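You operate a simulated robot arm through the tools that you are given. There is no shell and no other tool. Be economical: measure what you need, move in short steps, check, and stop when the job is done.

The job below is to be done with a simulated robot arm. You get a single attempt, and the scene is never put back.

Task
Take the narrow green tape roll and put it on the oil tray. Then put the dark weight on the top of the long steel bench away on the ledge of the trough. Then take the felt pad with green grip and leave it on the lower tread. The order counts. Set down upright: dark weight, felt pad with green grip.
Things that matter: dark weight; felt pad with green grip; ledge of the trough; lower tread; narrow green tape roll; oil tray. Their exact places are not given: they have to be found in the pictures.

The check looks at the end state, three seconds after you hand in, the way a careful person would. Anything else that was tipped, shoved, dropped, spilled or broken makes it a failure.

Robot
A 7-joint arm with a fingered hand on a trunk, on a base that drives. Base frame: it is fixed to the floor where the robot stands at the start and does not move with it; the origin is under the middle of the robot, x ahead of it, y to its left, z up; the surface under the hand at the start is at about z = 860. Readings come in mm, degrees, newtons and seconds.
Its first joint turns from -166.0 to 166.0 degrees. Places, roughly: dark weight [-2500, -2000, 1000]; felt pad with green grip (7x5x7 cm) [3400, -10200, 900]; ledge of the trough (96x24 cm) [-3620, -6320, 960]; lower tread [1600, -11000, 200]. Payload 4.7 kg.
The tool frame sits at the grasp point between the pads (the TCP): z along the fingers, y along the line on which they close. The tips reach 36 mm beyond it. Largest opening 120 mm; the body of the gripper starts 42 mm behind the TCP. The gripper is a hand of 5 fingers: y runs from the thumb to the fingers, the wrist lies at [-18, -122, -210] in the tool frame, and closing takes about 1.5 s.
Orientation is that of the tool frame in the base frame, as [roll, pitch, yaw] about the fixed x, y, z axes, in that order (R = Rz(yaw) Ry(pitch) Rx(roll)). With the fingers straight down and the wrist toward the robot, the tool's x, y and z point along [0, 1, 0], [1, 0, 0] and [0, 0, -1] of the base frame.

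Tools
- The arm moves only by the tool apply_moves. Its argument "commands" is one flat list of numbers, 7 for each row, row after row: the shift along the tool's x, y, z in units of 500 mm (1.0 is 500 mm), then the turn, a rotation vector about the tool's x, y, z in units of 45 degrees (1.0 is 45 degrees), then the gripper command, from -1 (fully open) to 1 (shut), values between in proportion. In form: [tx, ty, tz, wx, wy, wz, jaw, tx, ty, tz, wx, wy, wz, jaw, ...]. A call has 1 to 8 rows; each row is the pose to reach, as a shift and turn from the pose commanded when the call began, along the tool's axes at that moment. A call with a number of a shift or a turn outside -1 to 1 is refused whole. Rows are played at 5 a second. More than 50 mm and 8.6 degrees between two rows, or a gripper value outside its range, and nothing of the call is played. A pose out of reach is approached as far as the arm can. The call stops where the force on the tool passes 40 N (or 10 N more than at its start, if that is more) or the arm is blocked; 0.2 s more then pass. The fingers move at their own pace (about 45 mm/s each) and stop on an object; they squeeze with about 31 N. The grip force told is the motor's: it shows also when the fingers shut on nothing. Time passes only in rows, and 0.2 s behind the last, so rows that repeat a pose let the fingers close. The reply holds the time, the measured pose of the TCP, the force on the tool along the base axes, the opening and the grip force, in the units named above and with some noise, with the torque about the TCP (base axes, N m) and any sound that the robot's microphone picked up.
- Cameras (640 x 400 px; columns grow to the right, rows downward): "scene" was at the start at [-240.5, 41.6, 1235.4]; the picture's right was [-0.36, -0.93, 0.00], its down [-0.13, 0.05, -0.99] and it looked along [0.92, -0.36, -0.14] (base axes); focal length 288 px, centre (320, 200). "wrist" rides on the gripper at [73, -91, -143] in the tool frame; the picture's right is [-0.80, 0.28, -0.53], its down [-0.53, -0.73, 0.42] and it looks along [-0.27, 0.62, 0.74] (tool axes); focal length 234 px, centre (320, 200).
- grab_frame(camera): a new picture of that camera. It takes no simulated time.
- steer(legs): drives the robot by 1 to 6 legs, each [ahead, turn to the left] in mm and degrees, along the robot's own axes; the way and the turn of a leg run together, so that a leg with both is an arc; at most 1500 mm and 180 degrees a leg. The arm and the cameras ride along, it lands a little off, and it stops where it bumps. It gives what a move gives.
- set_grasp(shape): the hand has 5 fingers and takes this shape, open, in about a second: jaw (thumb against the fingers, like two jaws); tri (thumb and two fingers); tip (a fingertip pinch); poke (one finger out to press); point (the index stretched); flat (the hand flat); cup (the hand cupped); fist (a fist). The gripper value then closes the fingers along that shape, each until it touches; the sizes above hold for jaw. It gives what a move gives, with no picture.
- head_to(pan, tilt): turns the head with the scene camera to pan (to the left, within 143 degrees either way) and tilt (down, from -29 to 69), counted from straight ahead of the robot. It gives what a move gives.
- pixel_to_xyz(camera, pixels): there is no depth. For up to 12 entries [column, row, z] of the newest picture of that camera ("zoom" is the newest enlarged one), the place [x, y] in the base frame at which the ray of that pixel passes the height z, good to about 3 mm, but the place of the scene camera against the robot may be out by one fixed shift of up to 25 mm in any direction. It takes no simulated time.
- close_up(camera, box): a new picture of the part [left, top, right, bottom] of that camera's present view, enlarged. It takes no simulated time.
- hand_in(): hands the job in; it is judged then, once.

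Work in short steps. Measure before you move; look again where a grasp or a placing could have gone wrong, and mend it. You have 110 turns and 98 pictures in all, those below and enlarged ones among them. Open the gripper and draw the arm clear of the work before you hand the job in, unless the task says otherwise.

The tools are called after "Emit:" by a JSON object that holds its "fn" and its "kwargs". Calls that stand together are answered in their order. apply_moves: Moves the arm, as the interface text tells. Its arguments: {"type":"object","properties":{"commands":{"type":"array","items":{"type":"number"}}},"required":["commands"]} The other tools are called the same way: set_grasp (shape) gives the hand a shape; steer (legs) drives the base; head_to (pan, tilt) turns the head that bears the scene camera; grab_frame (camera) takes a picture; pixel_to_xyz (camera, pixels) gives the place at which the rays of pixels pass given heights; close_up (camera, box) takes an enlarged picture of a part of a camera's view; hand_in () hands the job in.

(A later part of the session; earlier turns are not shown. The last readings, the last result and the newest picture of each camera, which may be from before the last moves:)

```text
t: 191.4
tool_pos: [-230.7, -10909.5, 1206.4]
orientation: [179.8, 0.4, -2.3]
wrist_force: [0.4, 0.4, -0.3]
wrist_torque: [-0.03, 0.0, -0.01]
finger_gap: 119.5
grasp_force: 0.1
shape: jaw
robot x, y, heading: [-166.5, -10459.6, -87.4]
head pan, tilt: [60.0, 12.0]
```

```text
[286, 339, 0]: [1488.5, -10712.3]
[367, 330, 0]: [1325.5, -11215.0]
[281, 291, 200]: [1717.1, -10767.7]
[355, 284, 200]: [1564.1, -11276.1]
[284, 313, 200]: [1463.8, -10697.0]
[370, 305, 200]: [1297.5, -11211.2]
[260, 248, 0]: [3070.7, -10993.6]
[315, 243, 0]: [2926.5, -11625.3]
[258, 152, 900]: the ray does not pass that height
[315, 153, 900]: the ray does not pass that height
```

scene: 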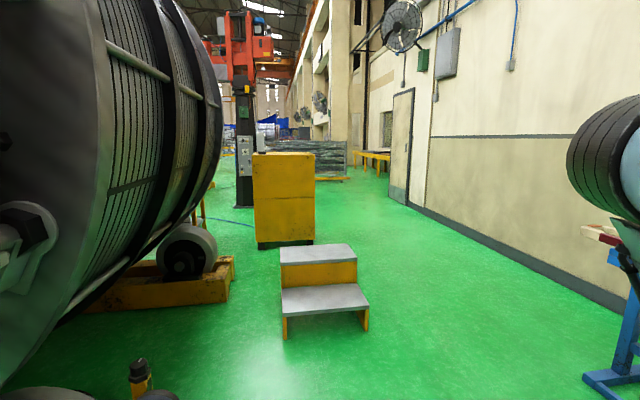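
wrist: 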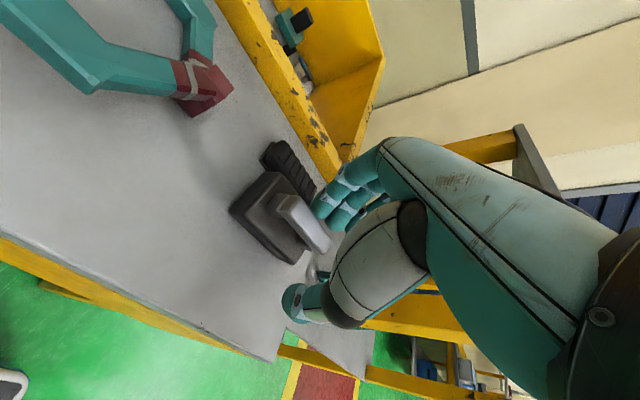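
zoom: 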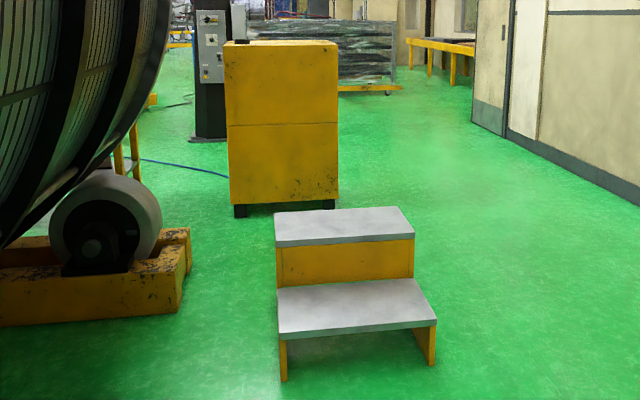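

The stool's lower tread spans about (1464,-10697)–(1564,-11276) at z≈200. The pad is still hidden behind the stator, so I pass to the right of the stool to (2250,-12000) and look.

Emit:
{"fn": "steer", "kwargs": {"legs": [[0, 31], [1582, 0], [0, 46], [1520, 0], [0, 60]]}}

Emit:
{"fn": "head_to", "kwargs": {"pan": 20, "tilt": 12}}

Emit:
{"fn": "grab_frame", "kwargs": {"camera": "scene"}}

```text
refused: 1582 is not a number from -1500 to 1500
```

```text
t: 192.4
tool_pos: [-231.1, -10909.6, 1206.8]
orientation: [179.8, 0.3, -2.2]
wrist_force: [-0.5, 0.7, 0.3]
wrist_torque: [-0.03, 0.01, -0.02]
finger_gap: 120.1
grasp_force: 0.0
shape: jaw
robot x, y, heading: [-169.0, -10461.8, -87.2]
head pan, tilt: [20.0, 12.0]
```

```text
25 pictures are left
```

scene: 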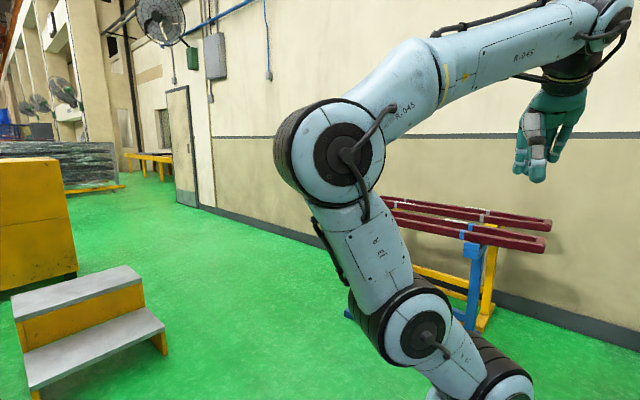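

The first leg was too long by the rules; the floor is clear, so I split it.

Emit:
{"fn": "steer", "kwargs": {"legs": [[0, 31], [800, 0], [782, 0], [0, 48], [1490, 0], [0, 60]]}}

Emit:
{"fn": "head_to", "kwargs": {"pan": 10, "tilt": 12}}

Emit:
{"fn": "grab_frame", "kwargs": {"camera": "scene"}}

```text
t: 203.8
tool_pos: [1116.5, -12034.1, 1206.0]
orientation: [179.7, 0.2, 62.5]
wrist_force: [-0.2, -0.8, 0.2]
wrist_torque: [-0.01, -0.02, -0.01]
finger_gap: 119.9
grasp_force: 0.0
shape: jaw
robot x, y, heading: [733.4, -11790.6, -22.3]
head pan, tilt: [20.0, 12.0]
stopped in leg 4: the robot was blocked; the commanded pose is now the measured one
```

```text
t: 204.5
tool_pos: [1115.3, -12035.2, 1207.3]
orientation: [179.8, 0.3, 62.5]
wrist_force: [-0.2, 0.7, -0.3]
wrist_torque: [-0.03, 0.02, 0.02]
finger_gap: 120.0
grasp_force: 0.0
shape: jaw
robot x, y, heading: [736.7, -11782.3, -22.4]
head pan, tilt: [10.0, 12.0]
```

```text
24 pictures are left
```

scene: 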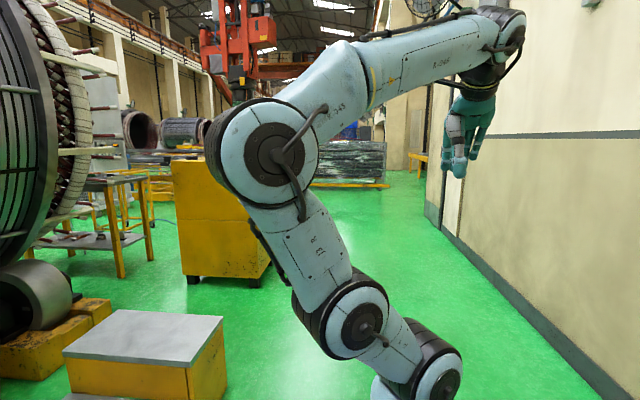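

I was blocked while turning—likely the base's rear touched the stand with red bars. I look back-right to check.

Emit:
{"fn": "head_to", "kwargs": {"pan": -125, "tilt": 35}}

Emit:
{"fn": "grab_frame", "kwargs": {"camera": "scene"}}

```text
t: 206.7
tool_pos: [1116.0, -12034.3, 1206.2]
orientation: [179.8, 0.3, 62.7]
wrist_force: [0.3, 0.4, 0.0]
wrist_torque: [0.02, 0.0, 0.02]
finger_gap: 120.2
grasp_force: 0.0
shape: jaw
robot x, y, heading: [738.2, -11785.9, -22.7]
head pan, tilt: [-125.0, 35.0]
```

```text
23 pictures are left
```

scene: 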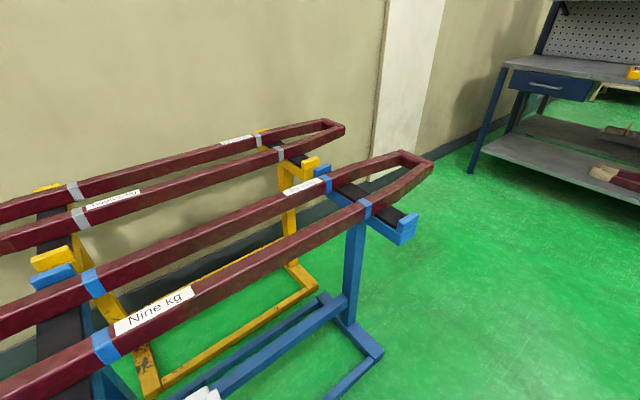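

The stand and its coils look undisturbed. I drive straight ahead to clear it before turning.

Emit:
{"fn": "steer", "kwargs": {"legs": [[650, 0], [0, 20], [900, 0], [0, 62]]}}

Emit:
{"fn": "head_to", "kwargs": {"pan": -15, "tilt": 14}}

Emit:
{"fn": "grab_frame", "kwargs": {"camera": "scene"}}

```text
t: 218.4
tool_pos: [2509.9, -11696.8, 1207.2]
orientation: [179.8, 0.4, 147.2]
wrist_force: [0.3, -0.9, 0.1]
wrist_torque: [-0.01, -0.03, -0.01]
finger_gap: 119.9
grasp_force: 0.0
shape: jaw
robot x, y, heading: [2228.9, -12049.6, 62.5]
head pan, tilt: [-125.0, 35.0]
```

```text
t: 220.3
tool_pos: [2508.4, -11695.4, 1206.3]
orientation: [179.8, 0.3, 147.3]
wrist_force: [0.0, 0.4, 0.2]
wrist_torque: [0.01, 0.02, 0.01]
finger_gap: 120.0
grasp_force: 0.0
shape: jaw
robot x, y, heading: [2229.4, -12048.4, 62.4]
head pan, tilt: [-15.0, 14.0]
```

```text
22 pictures are left
```

scene: 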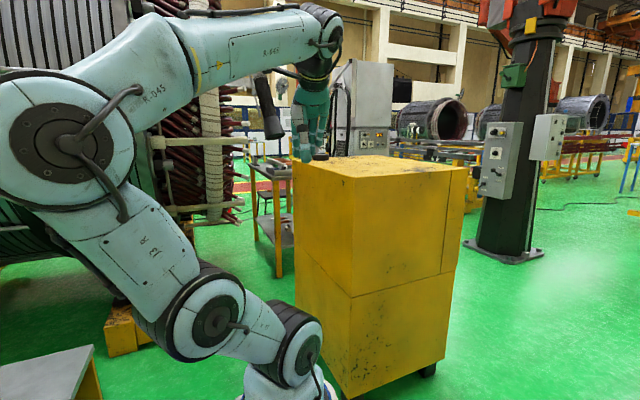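

The pad's table is behind the yellow cabinet. I go around the cabinet's right side to (3900,-12000) and look north.

Emit:
{"fn": "steer", "kwargs": {"legs": [[0, -60], [1000, 0], [700, 0], [0, 95], [300, 0]]}}

Emit:
{"fn": "head_to", "kwargs": {"pan": 12, "tilt": 14}}

Emit:
{"fn": "grab_frame", "kwargs": {"camera": "scene"}}

```text
t: 227.2
tool_pos: [3512.0, -12094.1, 1212.4]
orientation: [178.9, 0.8, 87.5]
wrist_force: [1.0, 0.5, 0.0]
wrist_torque: [-0.04, 0.08, 0.02]
finger_gap: 119.8
grasp_force: 0.1
shape: jaw
robot x, y, heading: [3076.6, -12079.0, 6.5]
head pan, tilt: [-15.0, 14.0]
stopped in leg 2: the robot was blocked; the commanded pose is now the measured one
```

```text
t: 228.1
tool_pos: [3514.7, -12095.3, 1210.7]
orientation: [179.1, 0.6, 87.6]
wrist_force: [0.0, -0.4, 0.0]
wrist_torque: [-0.02, 0.0, 0.02]
finger_gap: 120.1
grasp_force: 0.1
shape: jaw
robot x, y, heading: [3079.0, -12077.3, 6.5]
head pan, tilt: [12.0, 14.0]
```

```text
21 pictures are left
```

scene: 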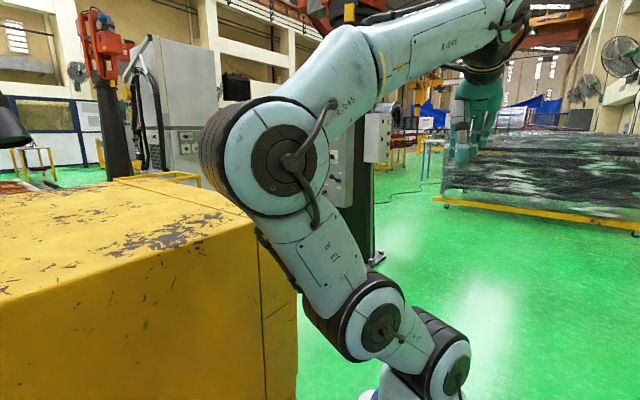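

I touched the cabinet corner with the base's left side. I back off gently and pass with more room.

Emit:
{"fn": "steer", "kwargs": {"legs": [[-300, 0], [0, -38], [550, 0], [0, 36], [1050, 0], [0, 85]]}}

Emit:
{"fn": "head_to", "kwargs": {"pan": 20, "tilt": 14}}

Emit:
{"fn": "grab_frame", "kwargs": {"camera": "scene"}}

```text
t: 245.0
tool_pos: [4288.1, -11821.2, 1210.3]
orientation: [179.1, 0.6, 175.6]
wrist_force: [0.0, 0.4, -0.4]
wrist_torque: [0.0, -0.04, -0.01]
finger_gap: 119.7
grasp_force: 0.1
shape: jaw
robot x, y, heading: [4259.5, -12259.8, 94.3]
head pan, tilt: [12.0, 14.0]
```

```text
t: 245.7
tool_pos: [4289.0, -11820.7, 1210.5]
orientation: [179.1, 0.7, 175.7]
wrist_force: [0.1, -0.8, 0.9]
wrist_torque: [0.02, 0.01, 0.03]
finger_gap: 120.3
grasp_force: 0.0
shape: jaw
robot x, y, heading: [4256.3, -12259.5, 94.5]
head pan, tilt: [20.0, 14.0]
```

```text
20 pictures are left
```

scene: 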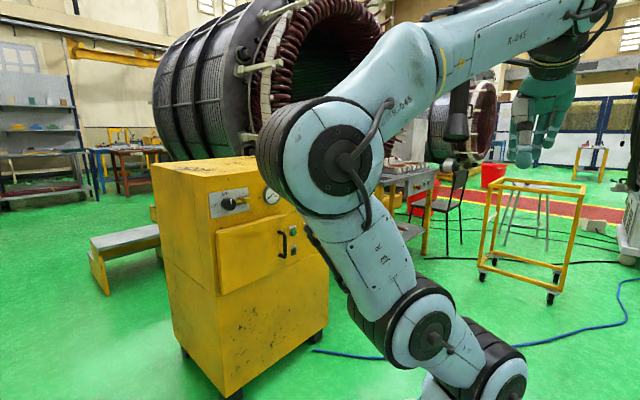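

The pad's table stands behind my elbow near (410,200). I move 600 mm closer and look at it.

Emit:
{"fn": "steer", "kwargs": {"legs": [[600, 0], [0, -30]]}}

Emit:
{"fn": "head_to", "kwargs": {"pan": 60, "tilt": 18}}

Emit:
{"fn": "grab_frame", "kwargs": {"camera": "scene"}}

```text
t: 250.6
tool_pos: [4462.5, -11278.4, 1210.4]
orientation: [179.1, 0.7, 145.2]
wrist_force: [-0.7, -0.2, -0.1]
wrist_torque: [0.0, -0.02, 0.03]
finger_gap: 119.9
grasp_force: 0.2
shape: jaw
robot x, y, heading: [4215.2, -11642.1, 64.2]
head pan, tilt: [20.0, 14.0]
```

```text
t: 251.7
tool_pos: [4461.5, -11278.7, 1210.0]
orientation: [179.1, 0.7, 145.1]
wrist_force: [-0.2, -0.6, -0.5]
wrist_torque: [-0.03, -0.04, -0.02]
finger_gap: 120.0
grasp_force: 0.0
shape: jaw
robot x, y, heading: [4213.5, -11639.6, 64.3]
head pan, tilt: [60.0, 18.0]
```

```text
19 pictures are left
```

scene: 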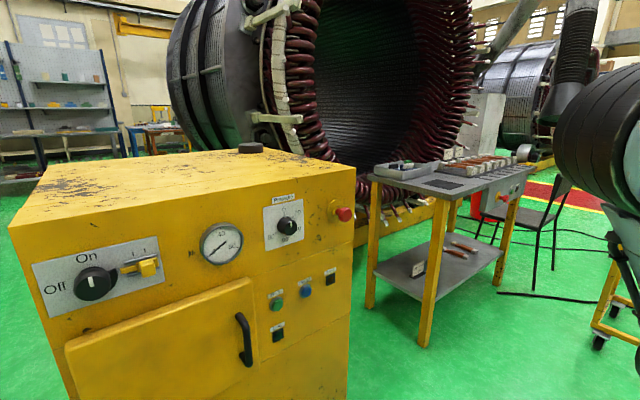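

The small table carries a tray and tools at (400,170). I zoom on it and measure.

Emit:
{"fn": "close_up", "kwargs": {"camera": "scene", "box": [355, 130, 555, 255]}}

Emit:
{"fn": "pixel_to_xyz", "kwargs": {"camera": "scene", "pixels": [[424, 346, 0], [368, 307, 0], [495, 287, 0], [403, 168, 880], [375, 177, 880], [432, 192, 880], [520, 165, 880], [345, 400, 0]]}}

```text
3.20 times, centred on (455, 192) of scene
```

zoom: 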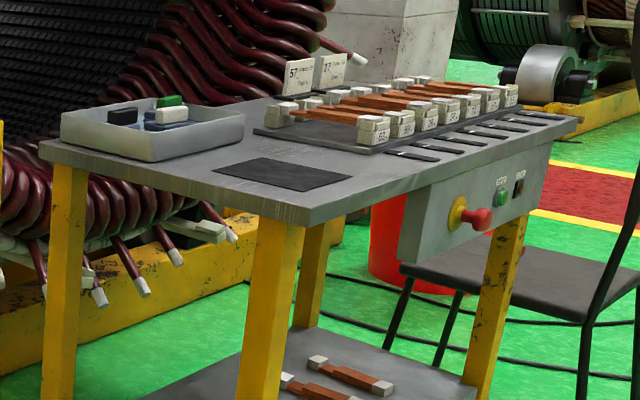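

```text
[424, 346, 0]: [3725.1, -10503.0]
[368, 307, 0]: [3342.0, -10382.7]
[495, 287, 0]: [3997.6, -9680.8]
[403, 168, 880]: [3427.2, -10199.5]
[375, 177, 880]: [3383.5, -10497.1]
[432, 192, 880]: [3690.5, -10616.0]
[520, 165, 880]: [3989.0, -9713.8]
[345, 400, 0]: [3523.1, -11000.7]
```

The felt pads lie in a grey tray near (3427,-10200); the one with the green top is ours. I drive to (4150,-10700) and face the tray.

Emit:
{"fn": "steer", "kwargs": {"legs": [[0, 29.5], [940, 0], [0, 51]]}}

Emit:
{"fn": "head_to", "kwargs": {"pan": 8, "tilt": 25}}

Emit:
{"fn": "grab_frame", "kwargs": {"camera": "scene"}}

```text
t: 260.3
tool_pos: [3843.4, -10406.6, 1210.4]
orientation: [179.2, 0.7, -135.5]
wrist_force: [-0.8, -0.7, -0.3]
wrist_torque: [0.01, 0.01, 0.02]
finger_gap: 120.2
grasp_force: 0.0
shape: jaw
robot x, y, heading: [4151.6, -10715.2, 143.5]
head pan, tilt: [60.0, 18.0]
```

```text
t: 261.5
tool_pos: [3843.2, -10405.4, 1210.5]
orientation: [179.1, 0.7, -135.4]
wrist_force: [0.6, 0.0, 0.0]
wrist_torque: [-0.01, 0.04, -0.02]
finger_gap: 119.6
grasp_force: 0.2
shape: jaw
robot x, y, heading: [4154.9, -10717.8, 143.4]
head pan, tilt: [8.0, 25.0]
```

```text
17 pictures are left
```

scene: 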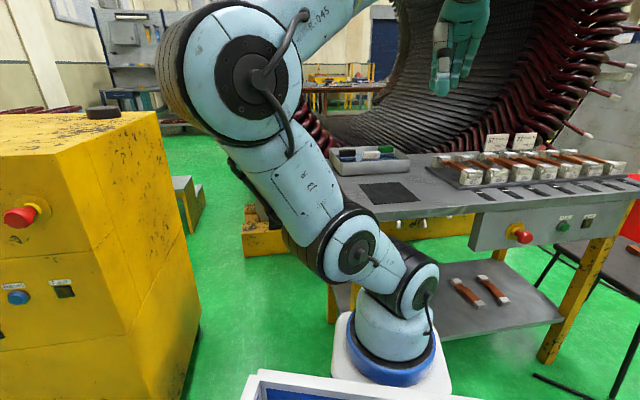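

The tray is at (372,160) in the scene. I bring the hand nearer at the same height for a wrist view.

Emit:
{"fn": "apply_moves", "kwargs": {"commands": [0.037, 0.082, 0, 0, 0, 0, -1, 0.073, 0.164, 0, 0, 0, 0, -1, 0.11, 0.246, 0, 0, 0, 0, -1, 0.146, 0.328, 0, 0, 0, 0, -1, 0.183, 0.41, 0, 0, 0, 0, -1, 0.219, 0.492, 0, 0, 0, 0, -1, 0.256, 0.575, 0, 0, 0, 0, -1]}}

Emit:
{"fn": "grab_frame", "kwargs": {"camera": "wrist"}}

```text
t: 263.1
tool_pos: [3547.9, -10289.9, 1213.7]
orientation: [179.0, 0.7, -135.4]
wrist_force: [1.6, -0.9, 0.7]
wrist_torque: [0.04, 0.0, 0.03]
finger_gap: 120.1
grasp_force: 0.1
shape: jaw
robot x, y, heading: [4153.1, -10711.8, 143.4]
head pan, tilt: [8.0, 25.0]
```

```text
16 pictures are left
```

wrist: 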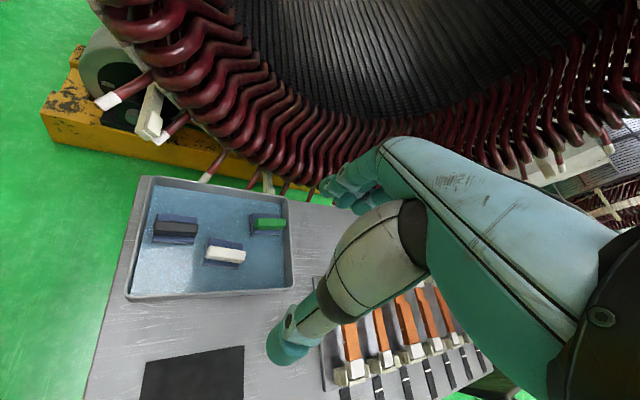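

Three pads lie in the tray: black, white and green grip at (268,225). I zoom and measure at two heights.

Emit:
{"fn": "close_up", "kwargs": {"camera": "wrist", "box": [210, 190, 306, 250]}}

Emit:
{"fn": "pixel_to_xyz", "kwargs": {"camera": "wrist", "pixels": [[268, 225, 870], [268, 225, 930], [254, 227, 930], [284, 223, 930], [226, 254, 930], [286, 187, 900], [292, 290, 900], [127, 298, 900], [155, 178, 900]]}}

```text
6.67 times, centred on (258, 220) of wrist
```

zoom: 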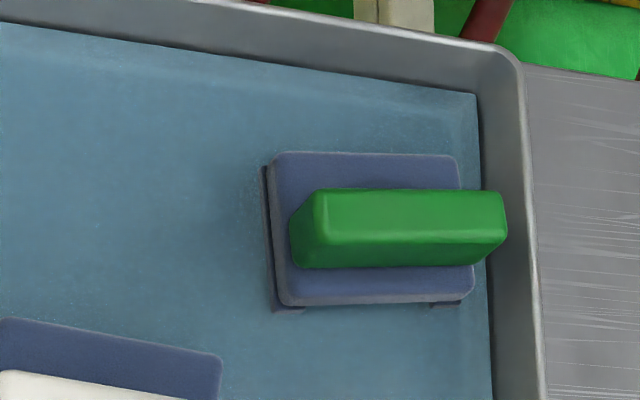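

```text
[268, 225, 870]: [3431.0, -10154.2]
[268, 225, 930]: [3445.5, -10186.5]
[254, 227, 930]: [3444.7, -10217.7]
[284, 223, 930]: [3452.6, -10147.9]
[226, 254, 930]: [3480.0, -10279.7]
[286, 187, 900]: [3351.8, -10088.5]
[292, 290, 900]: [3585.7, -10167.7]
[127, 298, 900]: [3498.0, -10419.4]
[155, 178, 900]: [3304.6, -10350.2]
```

The grip's long axis heads about 84°, so I turn the hand 39° so the jaws close across it, and go above it at z≈1085.

Emit:
{"fn": "apply_moves", "kwargs": {"commands": [0, 0.05, 0.03, 0, 0, -0.145, -0.3, 0, 0.1, 0.08, 0, 0, -0.29, -0.3, 0, 0.15, 0.13, 0, 0, -0.435, -0.3, 0, 0.2, 0.18, 0, 0, -0.58, -0.3, 0, 0.25, 0.22, 0, 0, -0.72, -0.3, 0, 0.293, 0.257, 0, 0, -0.867, -0.3, 0, 0.293, 0.257, 0, 0, -0.867, -0.3]}}

Emit:
{"fn": "grab_frame", "kwargs": {"camera": "wrist"}}

```text
t: 264.7
tool_pos: [3445.8, -10183.1, 1088.2]
orientation: [179.7, 1.2, -96.3]
wrist_force: [0.3, 0.6, -0.1]
wrist_torque: [0.03, 0.01, 0.02]
finger_gap: 78.7
grasp_force: 0.1
shape: jaw
robot x, y, heading: [4151.0, -10713.9, 143.5]
head pan, tilt: [8.0, 25.0]
```

```text
14 pictures are left
```

wrist: 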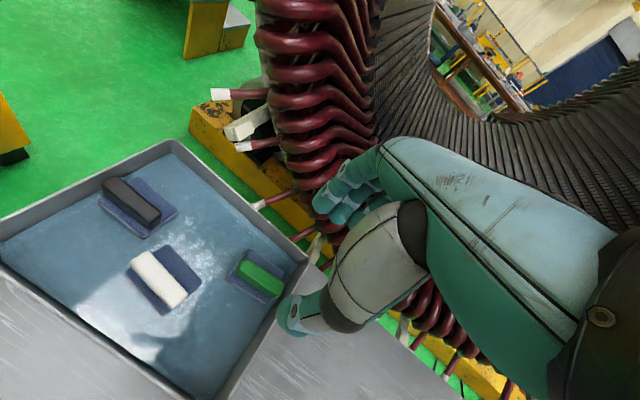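

I triangulate the green grip, now centred at (261,277).

Emit:
{"fn": "pixel_to_xyz", "kwargs": {"camera": "wrist", "pixels": [[261, 277, 870], [261, 277, 900], [261, 277, 930], [239, 264, 930], [285, 290, 930], [228, 279, 880], [281, 291, 880]]}}

Emit:
{"fn": "close_up", "kwargs": {"camera": "wrist", "box": [200, 220, 344, 340]}}

```text
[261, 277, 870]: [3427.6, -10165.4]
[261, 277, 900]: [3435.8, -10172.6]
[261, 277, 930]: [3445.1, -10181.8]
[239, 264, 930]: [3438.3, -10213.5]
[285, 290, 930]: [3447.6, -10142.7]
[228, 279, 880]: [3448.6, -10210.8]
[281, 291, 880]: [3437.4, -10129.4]
```

```text
3.33 times, centred on (272, 280) of wrist
```

zoom: 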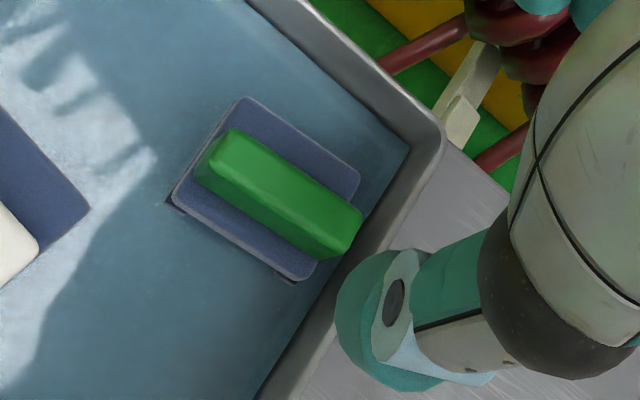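

The grip's top is near z≈915, centre (3441,-10177). I correct a few mm and descend to TCP z≈932 with the hand half open.

Emit:
{"fn": "apply_moves", "kwargs": {"commands": [-0.011, 0.011, 0.09, 0, 0, 0, -0.3, -0.011, 0.011, 0.18, 0, 0, 0, -0.3, -0.011, 0.011, 0.25, 0, 0, 0, -0.3, -0.011, 0.011, 0.29, 0, 0, 0, -0.3, -0.011, 0.011, 0.312, 0, 0, 0, -0.3]}}

Emit:
{"fn": "close_up", "kwargs": {"camera": "wrist", "box": [200, 140, 400, 340]}}

```text
t: 265.8
tool_pos: [3438.7, -10175.1, 952.0]
orientation: [178.8, 1.6, -96.4]
wrist_force: [12.9, -7.5, 12.5]
wrist_torque: [0.22, 0.45, 0.05]
finger_gap: 74.9
grasp_force: 0.0
shape: jaw
robot x, y, heading: [4152.2, -10714.9, 143.4]
head pan, tilt: [8.0, 25.0]
stopped in row 5: the force on the tool passed its limit at 47 N (the readings are from after the stop); the commanded pose is now the measured one
```

```text
2.00 times, centred on (300, 240) of wrist
```

zoom: 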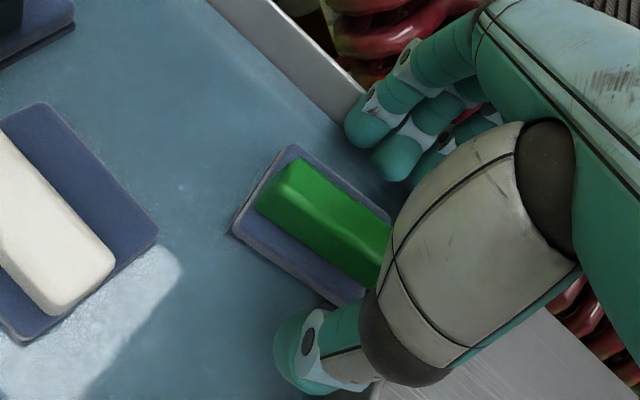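

The hand touched something at z≈952, pushed toward +x: maybe the tray wall or the coil behind. I look from the scene camera before backing off.

Emit:
{"fn": "close_up", "kwargs": {"camera": "scene", "box": [310, 80, 450, 200]}}

```text
3.33 times, centred on (380, 140) of scene
```

zoom: 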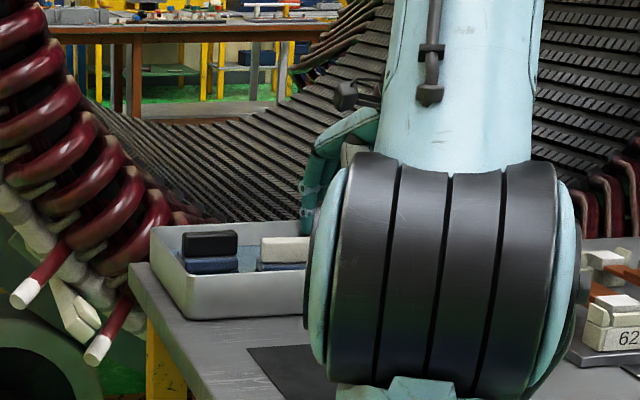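

The tray walls are tall, and since the fingers sit off toward the tray's end wall, one landed on it. I raise, shift 24 mm away from that wall (the bar is 70 mm long), narrow the opening, and descend again gently.

Emit:
{"fn": "apply_moves", "kwargs": {"commands": [0, 0, -0.06, 0, 0, 0, -0.1, 0.024, 0, -0.06, 0, 0, 0, -0.1, 0.048, -0.004, -0.06, 0, 0, 0, -0.1, 0.048, -0.004, -0.03, 0, 0, 0, -0.1, 0.048, -0.004, 0.0, 0, 0, 0, -0.1, 0.048, -0.004, 0.02, 0, 0, 0, -0.1, 0.048, -0.004, 0.036, 0, 0, 0, -0.1]}}

Emit:
{"fn": "close_up", "kwargs": {"camera": "wrist", "box": [200, 140, 400, 340]}}

```text
t: 267.4
tool_pos: [3439.5, -10198.7, 930.3]
orientation: [178.9, 1.6, -96.4]
wrist_force: [20.3, -8.1, 10.5]
wrist_torque: [0.31, 0.74, -0.23]
finger_gap: 62.9
grasp_force: 0.0
shape: jaw
robot x, y, heading: [4150.4, -10713.9, 143.2]
head pan, tilt: [8.0, 25.0]
```

```text
2.00 times, centred on (300, 240) of wrist
```

zoom: 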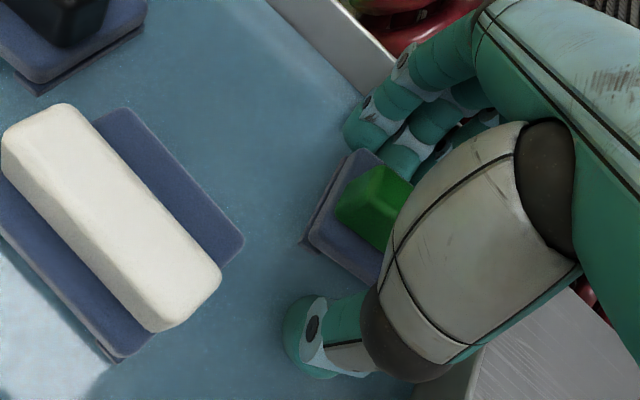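

A light push remains on the outside of the fingers, and closing will take them off it. The bar is between thumb and fingers, so I close now.

Emit:
{"fn": "apply_moves", "kwargs": {"commands": [0, 0, 0, 0, 0, 0, 0.3, 0, 0, 0, 0, 0, 0, 0.6, 0, 0, 0, 0, 0, 0, 1, 0, 0, 0, 0, 0, 0, 1, 0, 0, 0, 0, 0, 0, 1, 0, 0, 0, 0, 0, 0, 1, 0, 0, 0, 0, 0, 0, 1]}}

Emit:
{"fn": "close_up", "kwargs": {"camera": "wrist", "box": [200, 140, 400, 340]}}

```text
t: 269.0
tool_pos: [3436.1, -10199.7, 930.0]
orientation: [178.9, 1.6, -96.4]
wrist_force: [-0.8, 0.1, -1.2]
wrist_torque: [0.0, -0.02, -0.02]
finger_gap: 29.8
grasp_force: 31.2
shape: jaw
robot x, y, heading: [4153.5, -10717.4, 143.6]
head pan, tilt: [8.0, 25.0]
```

```text
2.00 times, centred on (300, 240) of wrist
```

zoom: 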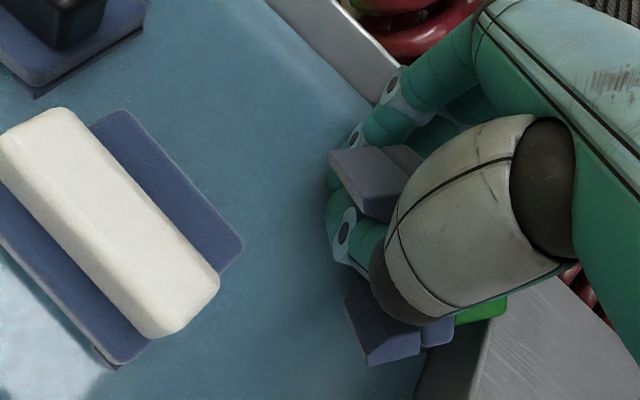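

The pad has tipped on its side while closing. I open, rise and look at how it lies.

Emit:
{"fn": "apply_moves", "kwargs": {"commands": [0, 0, 0, 0, 0, 0, 0.5, 0, 0, 0, 0, 0, 0, 0.2, 0, 0, 0, 0, 0, 0, 0, 0, 0, 0, 0, 0, 0, 0, 0, 0, -0.06, 0, 0, 0, 0, 0, 0, -0.14, 0, 0, 0, 0, 0, 0, -0.22, 0, 0, 0, 0, 0, 0, -0.3, 0, 0, 0, 0]}}

Emit:
{"fn": "close_up", "kwargs": {"camera": "wrist", "box": [120, 160, 376, 380]}}

```text
t: 270.8
tool_pos: [3441.4, -10200.7, 1079.3]
orientation: [178.9, 1.5, -96.4]
wrist_force: [-1.0, 0.7, -1.1]
wrist_torque: [0.01, -0.02, -0.01]
finger_gap: 59.6
grasp_force: 0.1
shape: jaw
robot x, y, heading: [4154.3, -10712.4, 143.5]
head pan, tilt: [8.0, 25.0]
```

```text
1.82 times, centred on (248, 270) of wrist
```

zoom: 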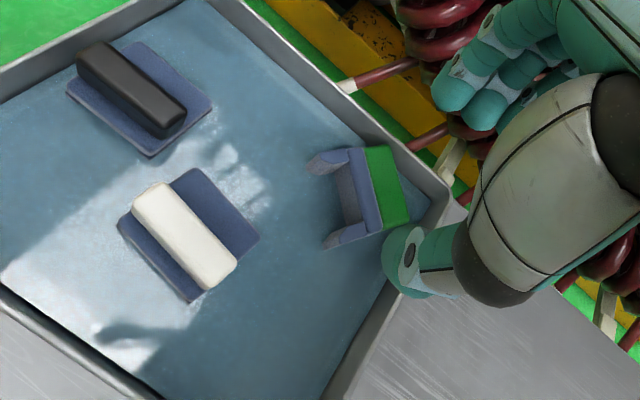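

The pad now lies on its side: two felt legs point left (zoom (325,165),(345,238)) and the grip points right to the tray's end wall. I measure its pose, with its upper face near z≈895.

Emit:
{"fn": "pixel_to_xyz", "kwargs": {"camera": "zoom", "pixels": [[310, 160, 893], [350, 148, 893], [382, 232, 893], [328, 245, 893], [366, 147, 883], [394, 148, 883], [410, 222, 883], [384, 230, 883], [440, 190, 905], [210, 2, 905], [340, 390, 905]]}}

```text
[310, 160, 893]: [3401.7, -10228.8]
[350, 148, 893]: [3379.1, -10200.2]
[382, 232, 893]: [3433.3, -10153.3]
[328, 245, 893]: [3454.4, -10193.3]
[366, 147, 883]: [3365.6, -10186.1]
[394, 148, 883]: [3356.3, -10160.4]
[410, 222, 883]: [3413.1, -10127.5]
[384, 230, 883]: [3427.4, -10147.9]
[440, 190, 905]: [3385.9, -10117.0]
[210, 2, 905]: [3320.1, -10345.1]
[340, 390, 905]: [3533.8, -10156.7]
```

The pad lies in the corner where the hand cannot close around it. I shut the hand, press its tips lightly on the pad's top side and will drag it toward the tray's open middle.

Emit:
{"fn": "apply_moves", "kwargs": {"commands": [0.004, 0.03, 0.06, 0, 0, 0, 1, 0.008, 0.03, 0.15, 0, 0, 0, 1, 0.008, 0.03, 0.23, 0, 0, 0, 1, 0.008, 0.03, 0.26, 0, 0, 0, 1, 0.008, 0.03, 0.272, 0, 0, 0, 1, 0.008, 0.03, 0.284, 0, 0, 0, 1, 0.008, 0.03, 0.296, 0, 0, 0, 1, 0.008, 0.03, 0.306, 0, 0, 0, 1]}}

```text
t: 271.8
tool_pos: [3416.6, -10198.5, 969.2]
orientation: [177.6, 2.1, -96.6]
wrist_force: [5.7, -2.9, 6.9]
wrist_torque: [-0.15, -0.15, -0.11]
finger_gap: 3.8
grasp_force: 31.1
shape: jaw
robot x, y, heading: [4154.7, -10718.2, 143.5]
head pan, tilt: [8.0, 25.0]
stopped in row 4: the force on the tool passed its limit at 50 N (the readings are from after the stop); the commanded pose is now the measured one
```

The readings show the tips resting on the pad's upper side (so the tray floor is nearer 875 and the pad's top about 922). I now drag 80 mm toward heading -52° while keeping light pressure.

Emit:
{"fn": "apply_moves", "kwargs": {"commands": [0.014, -0.014, -0.001, 0, 0, 0, 1, 0.028, -0.028, -0.003, 0, 0, 0, 1, 0.043, -0.042, -0.0045, 0, 0, 0, 1, 0.057, -0.056, -0.006, 0, 0, 0, 1, 0.071, -0.07, -0.0075, 0, 0, 0, 1, 0.086, -0.084, -0.009, 0, 0, 0, 1, 0.1, -0.098, -0.01, 0, 0, 0, 1, 0.114, -0.112, -0.011, 0, 0, 0, 1]}}

Emit:
{"fn": "apply_moves", "kwargs": {"commands": [0, 0, -0.08, 0, 0, 0, 1, 0, 0, -0.17, 0.05, 0.05, 0, 0.5, 0.05, -0.05, -0.25, 0.05, 0.05, 0, 0]}}

Emit:
{"fn": "grab_frame", "kwargs": {"camera": "wrist"}}

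```text
t: 273.6
tool_pos: [3464.3, -10262.5, 969.6]
orientation: [177.7, 2.3, -96.6]
wrist_force: [-3.2, 5.5, 18.4]
wrist_torque: [0.11, 0.32, -0.09]
finger_gap: 3.6
grasp_force: 30.7
shape: jaw
robot x, y, heading: [4153.6, -10715.9, 143.7]
head pan, tilt: [8.0, 25.0]
```

```text
refused: row 3 steps farther than a row can; nothing moved
```

```text
7 pictures are left
```

wrist: 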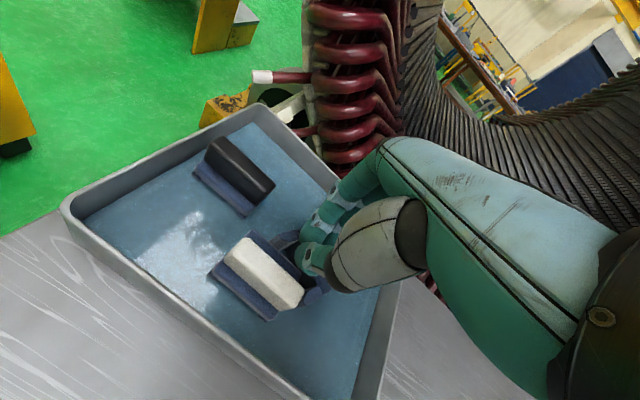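

The pad came along, now beside the white one. I rise to see it, levelling the hand.

Emit:
{"fn": "apply_moves", "kwargs": {"commands": [0, 0, -0.08, 0, 0, 0, 1, 0, 0, -0.16, 0.05, 0.05, 0, 0.5, 0.0, -0.03, -0.24, 0.05, 0.05, 0, 0, 0.0, -0.06, -0.3, 0.05, 0.05, 0, 0]}}

Emit:
{"fn": "close_up", "kwargs": {"camera": "wrist", "box": [110, 150, 366, 370]}}

```text
t: 274.6
tool_pos: [3498.1, -10271.1, 1117.6]
orientation: [-179.8, -0.3, -96.6]
wrist_force: [-0.2, 0.5, -0.4]
wrist_torque: [-0.02, 0.02, 0.04]
finger_gap: 59.2
grasp_force: 0.1
shape: jaw
robot x, y, heading: [4154.7, -10716.1, 143.5]
head pan, tilt: [8.0, 25.0]
```

```text
1.82 times, centred on (238, 260) of wrist
```

zoom: 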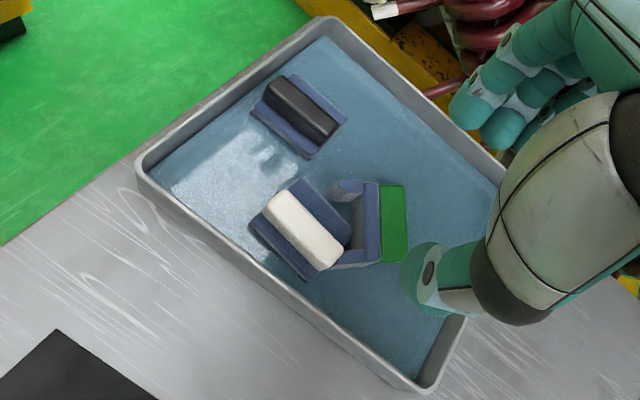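

The pad now lies in open space, grip pointing right. I measure it at its upper side height (924) and the grip (910).

Emit:
{"fn": "pixel_to_xyz", "kwargs": {"camera": "zoom", "pixels": [[365, 181, 924], [380, 264, 924], [332, 183, 924], [330, 269, 924], [380, 185, 911], [404, 186, 911], [408, 261, 911], [383, 262, 911], [440, 385, 937], [500, 180, 937], [320, 268, 945]]}}

```text
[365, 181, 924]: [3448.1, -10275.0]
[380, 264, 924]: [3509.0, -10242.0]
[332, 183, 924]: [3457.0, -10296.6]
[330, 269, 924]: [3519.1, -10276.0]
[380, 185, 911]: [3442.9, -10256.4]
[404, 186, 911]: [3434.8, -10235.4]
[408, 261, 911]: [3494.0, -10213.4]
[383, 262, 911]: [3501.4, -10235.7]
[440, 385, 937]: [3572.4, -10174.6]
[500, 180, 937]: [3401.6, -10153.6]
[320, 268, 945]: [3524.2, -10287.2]
```

The bar's ends and plate can be pinched lengthwise (heading about 22°). I turn the hand 28° more, open to about 96 mm, move over (3482,-10255) and descend to z≈921.

Emit:
{"fn": "apply_moves", "kwargs": {"commands": [-0.007, 0.009, 0.03, 0, 0, -0.159, -0.6, -0.014, 0.018, 0.08, 0, 0, -0.318, -0.6, -0.021, 0.027, 0.13, 0, 0, -0.477, -0.6, -0.028, 0.035, 0.19, 0, 0, -0.635, -0.6, -0.028, 0.035, 0.26, 0, 0, -0.635, -0.6, -0.028, 0.035, 0.33, 0, 0, -0.635, -0.6, -0.028, 0.035, 0.37, 0, 0, -0.635, -0.6, -0.028, 0.035, 0.391, 0, 0, -0.635, -0.6]}}

Emit:
{"fn": "close_up", "kwargs": {"camera": "wrist", "box": [180, 120, 400, 350]}}

```text
t: 276.4
tool_pos: [3485.4, -10255.5, 922.5]
orientation: [179.7, 0.1, -68.1]
wrist_force: [0.5, -1.1, 16.4]
wrist_torque: [-0.13, 0.63, 0.01]
finger_gap: 95.0
grasp_force: 0.1
shape: jaw
robot x, y, heading: [4157.1, -10718.5, 143.6]
head pan, tilt: [8.0, 25.0]
```

```text
1.74 times, centred on (290, 235) of wrist
```

zoom: 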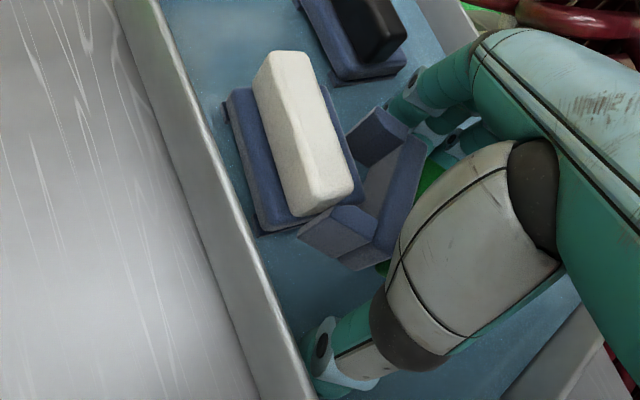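

A finger bears on something (16 N). I measure the pad's top corners in this view before shifting.

Emit:
{"fn": "pixel_to_xyz", "kwargs": {"camera": "zoom", "pixels": [[380, 107, 924], [425, 138, 924], [300, 235, 924], [375, 268, 924], [342, 205, 924], [352, 130, 924]]}}

```text
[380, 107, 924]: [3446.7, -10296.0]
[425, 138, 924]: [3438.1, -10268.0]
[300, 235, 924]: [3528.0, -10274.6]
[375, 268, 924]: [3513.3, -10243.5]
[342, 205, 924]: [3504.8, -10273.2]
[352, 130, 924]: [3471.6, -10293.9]
```

The pad's centre is (3476,-10256), length about 75–79 mm. I rise, shift 9 mm toward the fingers, open wider, and come down again.

Emit:
{"fn": "apply_moves", "kwargs": {"commands": [0, 0, -0.07, 0, 0, 0, -0.9, 0, 0.01, -0.07, 0, 0, 0.045, -0.9, 0, 0.02, -0.07, 0, 0, 0.09, -0.9, 0, 0.02, -0.07, 0, 0, 0.09, -0.9, 0, 0.02, -0.035, 0, 0, 0.09, -0.9, 0, 0.02, -0.015, 0, 0, 0.09, -0.9, 0, 0.02, -0.003, 0, 0, 0.09, -0.9]}}

```text
t: 278.0
tool_pos: [3476.6, -10259.1, 923.3]
orientation: [-180.0, -0.2, -72.0]
wrist_force: [-0.2, 0.6, 1.9]
wrist_torque: [-0.06, 0.14, 0.02]
finger_gap: 113.9
grasp_force: 0.1
shape: jaw
robot x, y, heading: [4157.0, -10719.5, 143.2]
head pan, tilt: [8.0, 25.0]
```

Clear now. I close on the pad's ends.

Emit:
{"fn": "apply_moves", "kwargs": {"commands": [0, 0, 0, 0, 0, 0, -0.3, 0, 0, 0, 0, 0, 0, 0.3, 0, 0, 0, 0, 0, 0, 1, 0, 0, 0, 0, 0, 0, 1, 0, 0, 0, 0, 0, 0, 1, 0, 0, 0, 0, 0, 0, 1, 0, 0, -0.05, 0, 0, 0, 1, 0, 0, -0.13, 0, 0, 0, 1]}}

Emit:
{"fn": "close_up", "kwargs": {"camera": "wrist", "box": [180, 120, 400, 350]}}

```text
t: 279.8
tool_pos: [3476.0, -10260.8, 991.0]
orientation: [-179.9, -0.3, -72.0]
wrist_force: [-0.7, 0.6, -1.6]
wrist_torque: [-0.01, -0.01, 0.0]
finger_gap: 54.8
grasp_force: 30.9
shape: jaw
robot x, y, heading: [4153.4, -10715.8, 143.6]
head pan, tilt: [8.0, 25.0]
```

```text
1.74 times, centred on (290, 235) of wrist
```

zoom: 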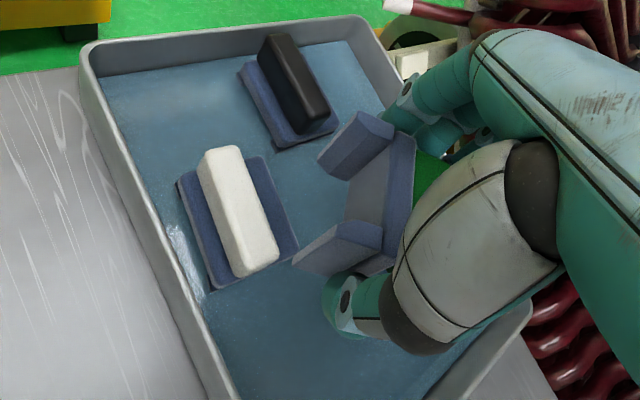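

The pad is held lengthwise, sideways, grip toward -tool x; I will stand it up by leaning the fingers forward at the stool. I lift it and retract for driving.

Emit:
{"fn": "apply_moves", "kwargs": {"commands": [0, 0, -0.09, 0, 0, 0, 1, 0, 0, -0.18, 0, 0, 0, 1, 0, 0, -0.27, 0, 0, 0, 1, 0, 0, -0.36, 0, 0, 0, 1, 0.065, -0.058, -0.4, 0, 0, 0, 1, 0.13, -0.116, -0.42, 0, 0, 0, 1, 0.2, -0.178, -0.42, 0, 0, 0, 1, 0.265, -0.236, -0.42, 0, 0, 0, 1]}}

Emit:
{"fn": "apply_moves", "kwargs": {"commands": [0.065, -0.058, 0, 0, 0, 0, 1, 0.13, -0.116, 0, 0, 0, 0, 1, 0.195, -0.174, 0, 0, 0, 0, 1, 0.253, -0.226, 0, 0, 0, 0, 1]}}

Emit:
{"fn": "steer", "kwargs": {"legs": [[0, 129.4], [800, 0], [790, 0], [0, -92.9], [1335, 0], [1335, 0]]}}

```text
t: 281.6
tool_pos: [3624.8, -10346.4, 1196.0]
orientation: [179.9, -0.3, -72.0]
wrist_force: [-1.3, 0.5, -2.0]
wrist_torque: [-0.07, -0.01, 0.02]
finger_gap: 54.7
grasp_force: 31.2
shape: jaw
robot x, y, heading: [4158.5, -10717.1, 143.5]
head pan, tilt: [8.0, 25.0]
```

```text
t: 282.6
tool_pos: [3776.6, -10434.5, 1199.4]
orientation: [-179.9, -0.2, -72.0]
wrist_force: [-0.7, 0.7, -0.6]
wrist_torque: [-0.07, -0.04, 0.04]
finger_gap: 54.8
grasp_force: 31.0
shape: jaw
robot x, y, heading: [4155.8, -10718.1, 143.6]
head pan, tilt: [8.0, 25.0]
```

```text
t: 312.4
tool_pos: [1153.8, -12340.2, 1199.6]
orientation: [-180.0, -0.2, -35.5]
wrist_force: [-0.3, 0.3, -0.3]
wrist_torque: [0.0, -0.01, 0.0]
finger_gap: 54.6
grasp_force: 31.4
shape: jaw
robot x, y, heading: [1625.6, -12341.2, -179.9]
head pan, tilt: [8.0, 25.0]
```

The pad is still held; I am at (1626,-12341). I turn toward the stool's south end, approach, and look.

Emit:
{"fn": "steer", "kwargs": {"legs": [[0, -79], [540, 0]]}}

Emit:
{"fn": "head_to", "kwargs": {"pan": 12, "tilt": 38}}

Emit:
{"fn": "grab_frame", "kwargs": {"camera": "scene"}}

```text
t: 319.0
tool_pos: [1434.1, -11354.6, 1200.4]
orientation: [179.9, -0.2, -114.2]
wrist_force: [0.0, 0.1, 0.3]
wrist_torque: [0.01, 0.01, 0.01]
finger_gap: 54.6
grasp_force: 30.7
shape: jaw
robot x, y, heading: [1530.8, -11818.7, 101.2]
head pan, tilt: [8.0, 25.0]
```

```text
t: 319.7
tool_pos: [1433.9, -11355.1, 1200.6]
orientation: [-179.9, -0.2, -114.3]
wrist_force: [-0.3, 0.0, -1.4]
wrist_torque: [0.02, -0.02, -0.01]
finger_gap: 54.4
grasp_force: 31.2
shape: jaw
robot x, y, heading: [1527.5, -11816.7, 101.4]
head pan, tilt: [12.0, 38.0]
```

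```text
3 pictures are left
```

scene: 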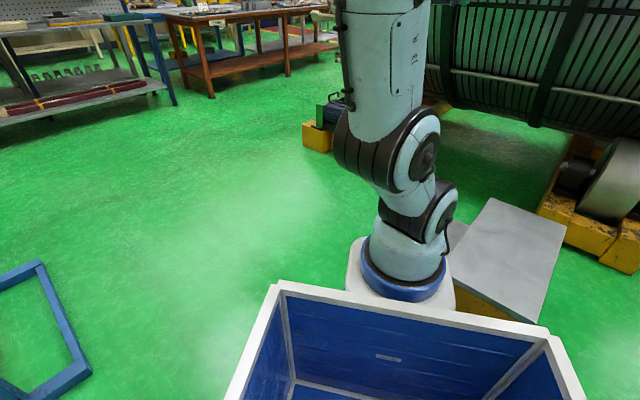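

The upper tread shows at (500,250), the lower one is mostly hidden by the arm at (455,235). I measure the visible corners to confirm the stool's place.

Emit:
{"fn": "pixel_to_xyz", "kwargs": {"camera": "scene", "pixels": [[491, 198, 400], [566, 218, 400], [530, 322, 400], [452, 222, 200], [468, 223, 200], [455, 295, 200], [491, 198, 380]]}}

```text
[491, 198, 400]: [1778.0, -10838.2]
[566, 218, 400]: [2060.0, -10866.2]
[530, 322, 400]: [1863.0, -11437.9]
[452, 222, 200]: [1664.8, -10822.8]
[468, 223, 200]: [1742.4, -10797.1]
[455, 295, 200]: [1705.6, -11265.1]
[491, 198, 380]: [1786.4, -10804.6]
```

The stool is where I reckoned; I aim for the south part of the lower tread, about (1440,-11180). I start lowering while leaning the fingers forward (to stand the pad up), watching the readings.

Emit:
{"fn": "apply_moves", "kwargs": {"commands": [0, 0, 0.09, 0, -0.125, 0, 1, 0, 0, 0.18, 0, -0.25, 0, 1, 0, 0, 0.27, 0, -0.375, 0, 1, 0, 0, 0.36, 0, -0.5, 0, 1, 0, 0, 0.45, 0, -0.625, 0, 1, 0, 0, 0.54, 0, -0.75, 0, 1, 0, 0, 0.63, 0, -0.875, 0, 1, 0, 0, 0.72, 0, -1, 0, 1]}}

```text
t: 321.6
tool_pos: [1433.9, -11341.1, 856.3]
orientation: [179.3, 45.7, -114.7]
wrist_force: [-0.1, 1.8, 1.6]
wrist_torque: [-0.45, -0.07, 0.08]
finger_gap: 54.3
grasp_force: 31.2
shape: jaw
out of reach, approached as far as the arm can: row 8
robot x, y, heading: [1525.9, -11813.3, 101.3]
head pan, tilt: [12.0, 38.0]
stopped in row 8: the force on the tool passed its limit at 126 N (the readings are from after the stop); the commanded pose is now the measured one
```

A limit was hit while close to the robot. I first move outward over the target and then try going down further.

Emit:
{"fn": "apply_moves", "kwargs": {"commands": [-0.06, 0.033, 0.035, 0, 0, 0, 1, -0.11, 0.067, 0.085, 0, 0, 0, 1, -0.155, 0.1, 0.14, 0, 0, 0, 1, -0.196, 0.134, 0.196, 0, 0, 0, 1, -0.133, 0.134, 0.259, 0, 0, 0, 1, -0.07, 0.134, 0.322, 0, 0, 0, 1, -0.007, 0.134, 0.385, 0, 0, 0, 1, 0.056, 0.134, 0.448, 0, 0, 0, 1]}}

```text
t: 323.4
tool_pos: [1428.9, -11188.2, 694.1]
orientation: [179.4, 45.3, -114.6]
wrist_force: [0.5, -0.1, -0.2]
wrist_torque: [0.01, 0.0, -0.04]
finger_gap: 54.1
grasp_force: 31.2
shape: jaw
out of reach, approached as far as the arm can: row 8
robot x, y, heading: [1526.2, -11814.0, 101.5]
head pan, tilt: [12.0, 38.0]
```

Low reach is limited this close in. I back the base by 260 mm so the arm can stretch out lower, and then extend over the target again.

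Emit:
{"fn": "steer", "kwargs": {"legs": [[-260, 0]]}}

Emit:
{"fn": "apply_moves", "kwargs": {"commands": [-0.05, 0.052, 0.05, 0, 0, 0, 1, -0.1, 0.104, 0.1, 0, 0, 0, 1, -0.15, 0.156, 0.15, 0, 0, 0, 1, -0.2, 0.208, 0.2, 0, 0, 0, 1, -0.25, 0.26, 0.25, 0, 0, 0, 1, -0.28, 0.292, 0.283, 0, 0, 0, 1, -0.218, 0.292, 0.345, 0, 0, 0, 1, -0.156, 0.292, 0.407, 0, 0, 0, 1]}}

```text
t: 325.3
tool_pos: [1481.7, -11444.5, 695.0]
orientation: [179.4, 45.4, -114.8]
wrist_force: [-0.3, -0.2, -1.4]
wrist_torque: [0.0, -0.03, -0.05]
finger_gap: 53.9
grasp_force: 30.8
shape: jaw
robot x, y, heading: [1577.0, -12077.3, 101.4]
head pan, tilt: [12.0, 38.0]
```

```text
t: 327.1
tool_pos: [1435.0, -11164.5, 666.7]
orientation: [-178.5, 41.9, -112.6]
wrist_force: [-1.3, 1.1, 0.6]
wrist_torque: [-0.11, -0.03, 0.0]
finger_gap: 54.0
grasp_force: 30.7
shape: jaw
out of reach, approached as far as the arm can: row 1, 2, 3, 4, 5, 6, 7, 8
robot x, y, heading: [1575.6, -12074.3, 101.5]
head pan, tilt: [12.0, 38.0]
```

Leaning this far is impossible so low, so I will stand the pad up on the yellow cabinet's top (z≈1080), where a forward-pointing hand is natural, regrasp it by its grip, and then set it on the tread. I raise, retract and drive to the cabinet's south side.

Emit:
{"fn": "apply_moves", "kwargs": {"commands": [-0.0669, 0, -0.066, 0, 0, 0, 1, -0.1338, 0, -0.132, 0, 0, 0, 1, -0.2, 0, -0.198, 0, 0, 0, 1, -0.2676, 0, -0.264, 0, 0, 0, 1, -0.3345, 0, -0.33, 0, 0, 0, 1, -0.4014, 0, -0.396, 0, 0, 0, 1, -0.468, 0, -0.462, 0, 0, 0, 1, -0.535, 0, -0.528, 0, 0, 0, 1]}}

Emit:
{"fn": "apply_moves", "kwargs": {"commands": [-0.0669, 0, -0.066, 0, 0, 0, 1, -0.1338, 0, -0.132, 0, 0, 0, 1, -0.2, 0, -0.198, 0, 0, 0, 1, -0.2676, 0, -0.264, 0, 0, 0, 1, -0.3, 0, -0.296, 0, 0, 0, 1]}}

Emit:
{"fn": "apply_moves", "kwargs": {"commands": [0.055, -0.052, -0.056, 0, 0, 0, 1, 0.11, -0.104, -0.112, 0, 0, 0, 1, 0.165, -0.156, -0.168, 0, 0, 0, 1, 0.22, -0.208, -0.224, 0, 0, 0, 1, 0.275, -0.26, -0.28, 0, 0, 0, 1, 0.33, -0.312, -0.336, 0, 0, 0, 1, 0.38, -0.36, -0.387, 0, 0, 0, 1]}}

Emit:
{"fn": "steer", "kwargs": {"legs": [[0, -110], [1480, 0], [0, 87]]}}

Emit:
{"fn": "head_to", "kwargs": {"pan": 0, "tilt": 15}}

```text
t: 328.9
tool_pos: [1436.4, -11142.0, 1039.8]
orientation: [-178.4, 41.7, -112.6]
wrist_force: [-0.1, 0.3, -2.3]
wrist_torque: [0.01, 0.02, 0.02]
finger_gap: 54.3
grasp_force: 30.3
shape: jaw
robot x, y, heading: [1577.8, -12078.4, 101.2]
head pan, tilt: [12.0, 38.0]
```

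```text
t: 330.1
tool_pos: [1438.0, -11128.2, 1252.3]
orientation: [-178.4, 41.8, -112.6]
wrist_force: [-0.8, -0.2, -0.9]
wrist_torque: [-0.04, -0.02, 0.02]
finger_gap: 53.8
grasp_force: 31.2
shape: jaw
robot x, y, heading: [1577.5, -12075.7, 101.2]
head pan, tilt: [12.0, 38.0]
```

```text
t: 331.7
tool_pos: [1494.7, -11443.8, 1270.1]
orientation: [-178.3, 41.8, -112.6]
wrist_force: [0.0, 1.0, -1.5]
wrist_torque: [-0.03, -0.01, -0.01]
finger_gap: 53.7
grasp_force: 31.1
shape: jaw
robot x, y, heading: [1580.6, -12071.4, 101.4]
head pan, tilt: [12.0, 38.0]
```

```text
t: 347.3
tool_pos: [3177.9, -11693.1, 1270.0]
orientation: [-178.3, 41.9, -134.7]
wrist_force: [0.3, 0.0, -1.7]
wrist_torque: [-0.02, 0.05, 0.0]
finger_gap: 53.9
grasp_force: 31.0
shape: jaw
robot x, y, heading: [3019.5, -12303.7, 79.0]
head pan, tilt: [12.0, 38.0]
```

```text
t: 348.2
tool_pos: [3178.3, -11693.6, 1270.3]
orientation: [-178.4, 41.8, -134.7]
wrist_force: [0.7, -0.4, -1.4]
wrist_torque: [0.0, 0.02, 0.02]
finger_gap: 53.7
grasp_force: 31.1
shape: jaw
robot x, y, heading: [3019.6, -12308.1, 79.2]
head pan, tilt: [0.0, 15.0]
```

I am facing the cabinet with the hand over its south edge. I lean the hand further, to about 85°, and look.

Emit:
{"fn": "apply_moves", "kwargs": {"commands": [0, 0, 0, 0, -0.12, 0, 1, 0, 0, 0, 0, -0.24, 0, 1, 0, 0, 0, 0, -0.36, 0, 1, 0, 0, 0, 0, -0.48, 0, 1, 0, 0, 0, 0, -0.6, 0, 1, 0, 0, 0, 0, -0.72, 0, 1, 0, 0, 0, 0, -0.84, 0, 1, 0, 0, 0, 0, -0.98, 0, 1]}}

Emit:
{"fn": "grab_frame", "kwargs": {"camera": "scene"}}

```text
t: 350.0
tool_pos: [3176.8, -11693.6, 1270.5]
orientation: [-164.1, 85.9, -119.9]
wrist_force: [-0.5, -0.7, -0.2]
wrist_torque: [-0.01, 0.04, 0.0]
finger_gap: 53.4
grasp_force: 31.0
shape: jaw
robot x, y, heading: [3018.1, -12306.7, 79.0]
head pan, tilt: [0.0, 15.0]
```

```text
2 pictures are left
```

scene: 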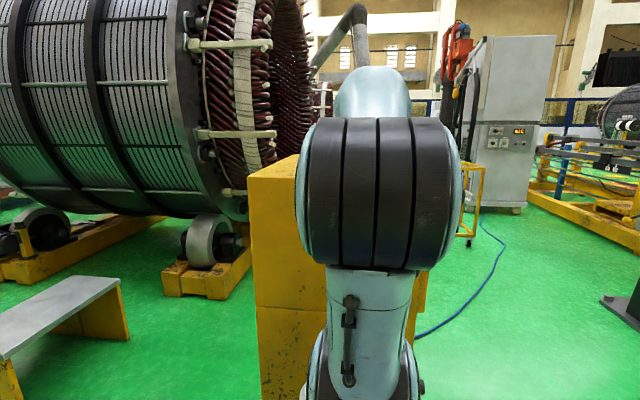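

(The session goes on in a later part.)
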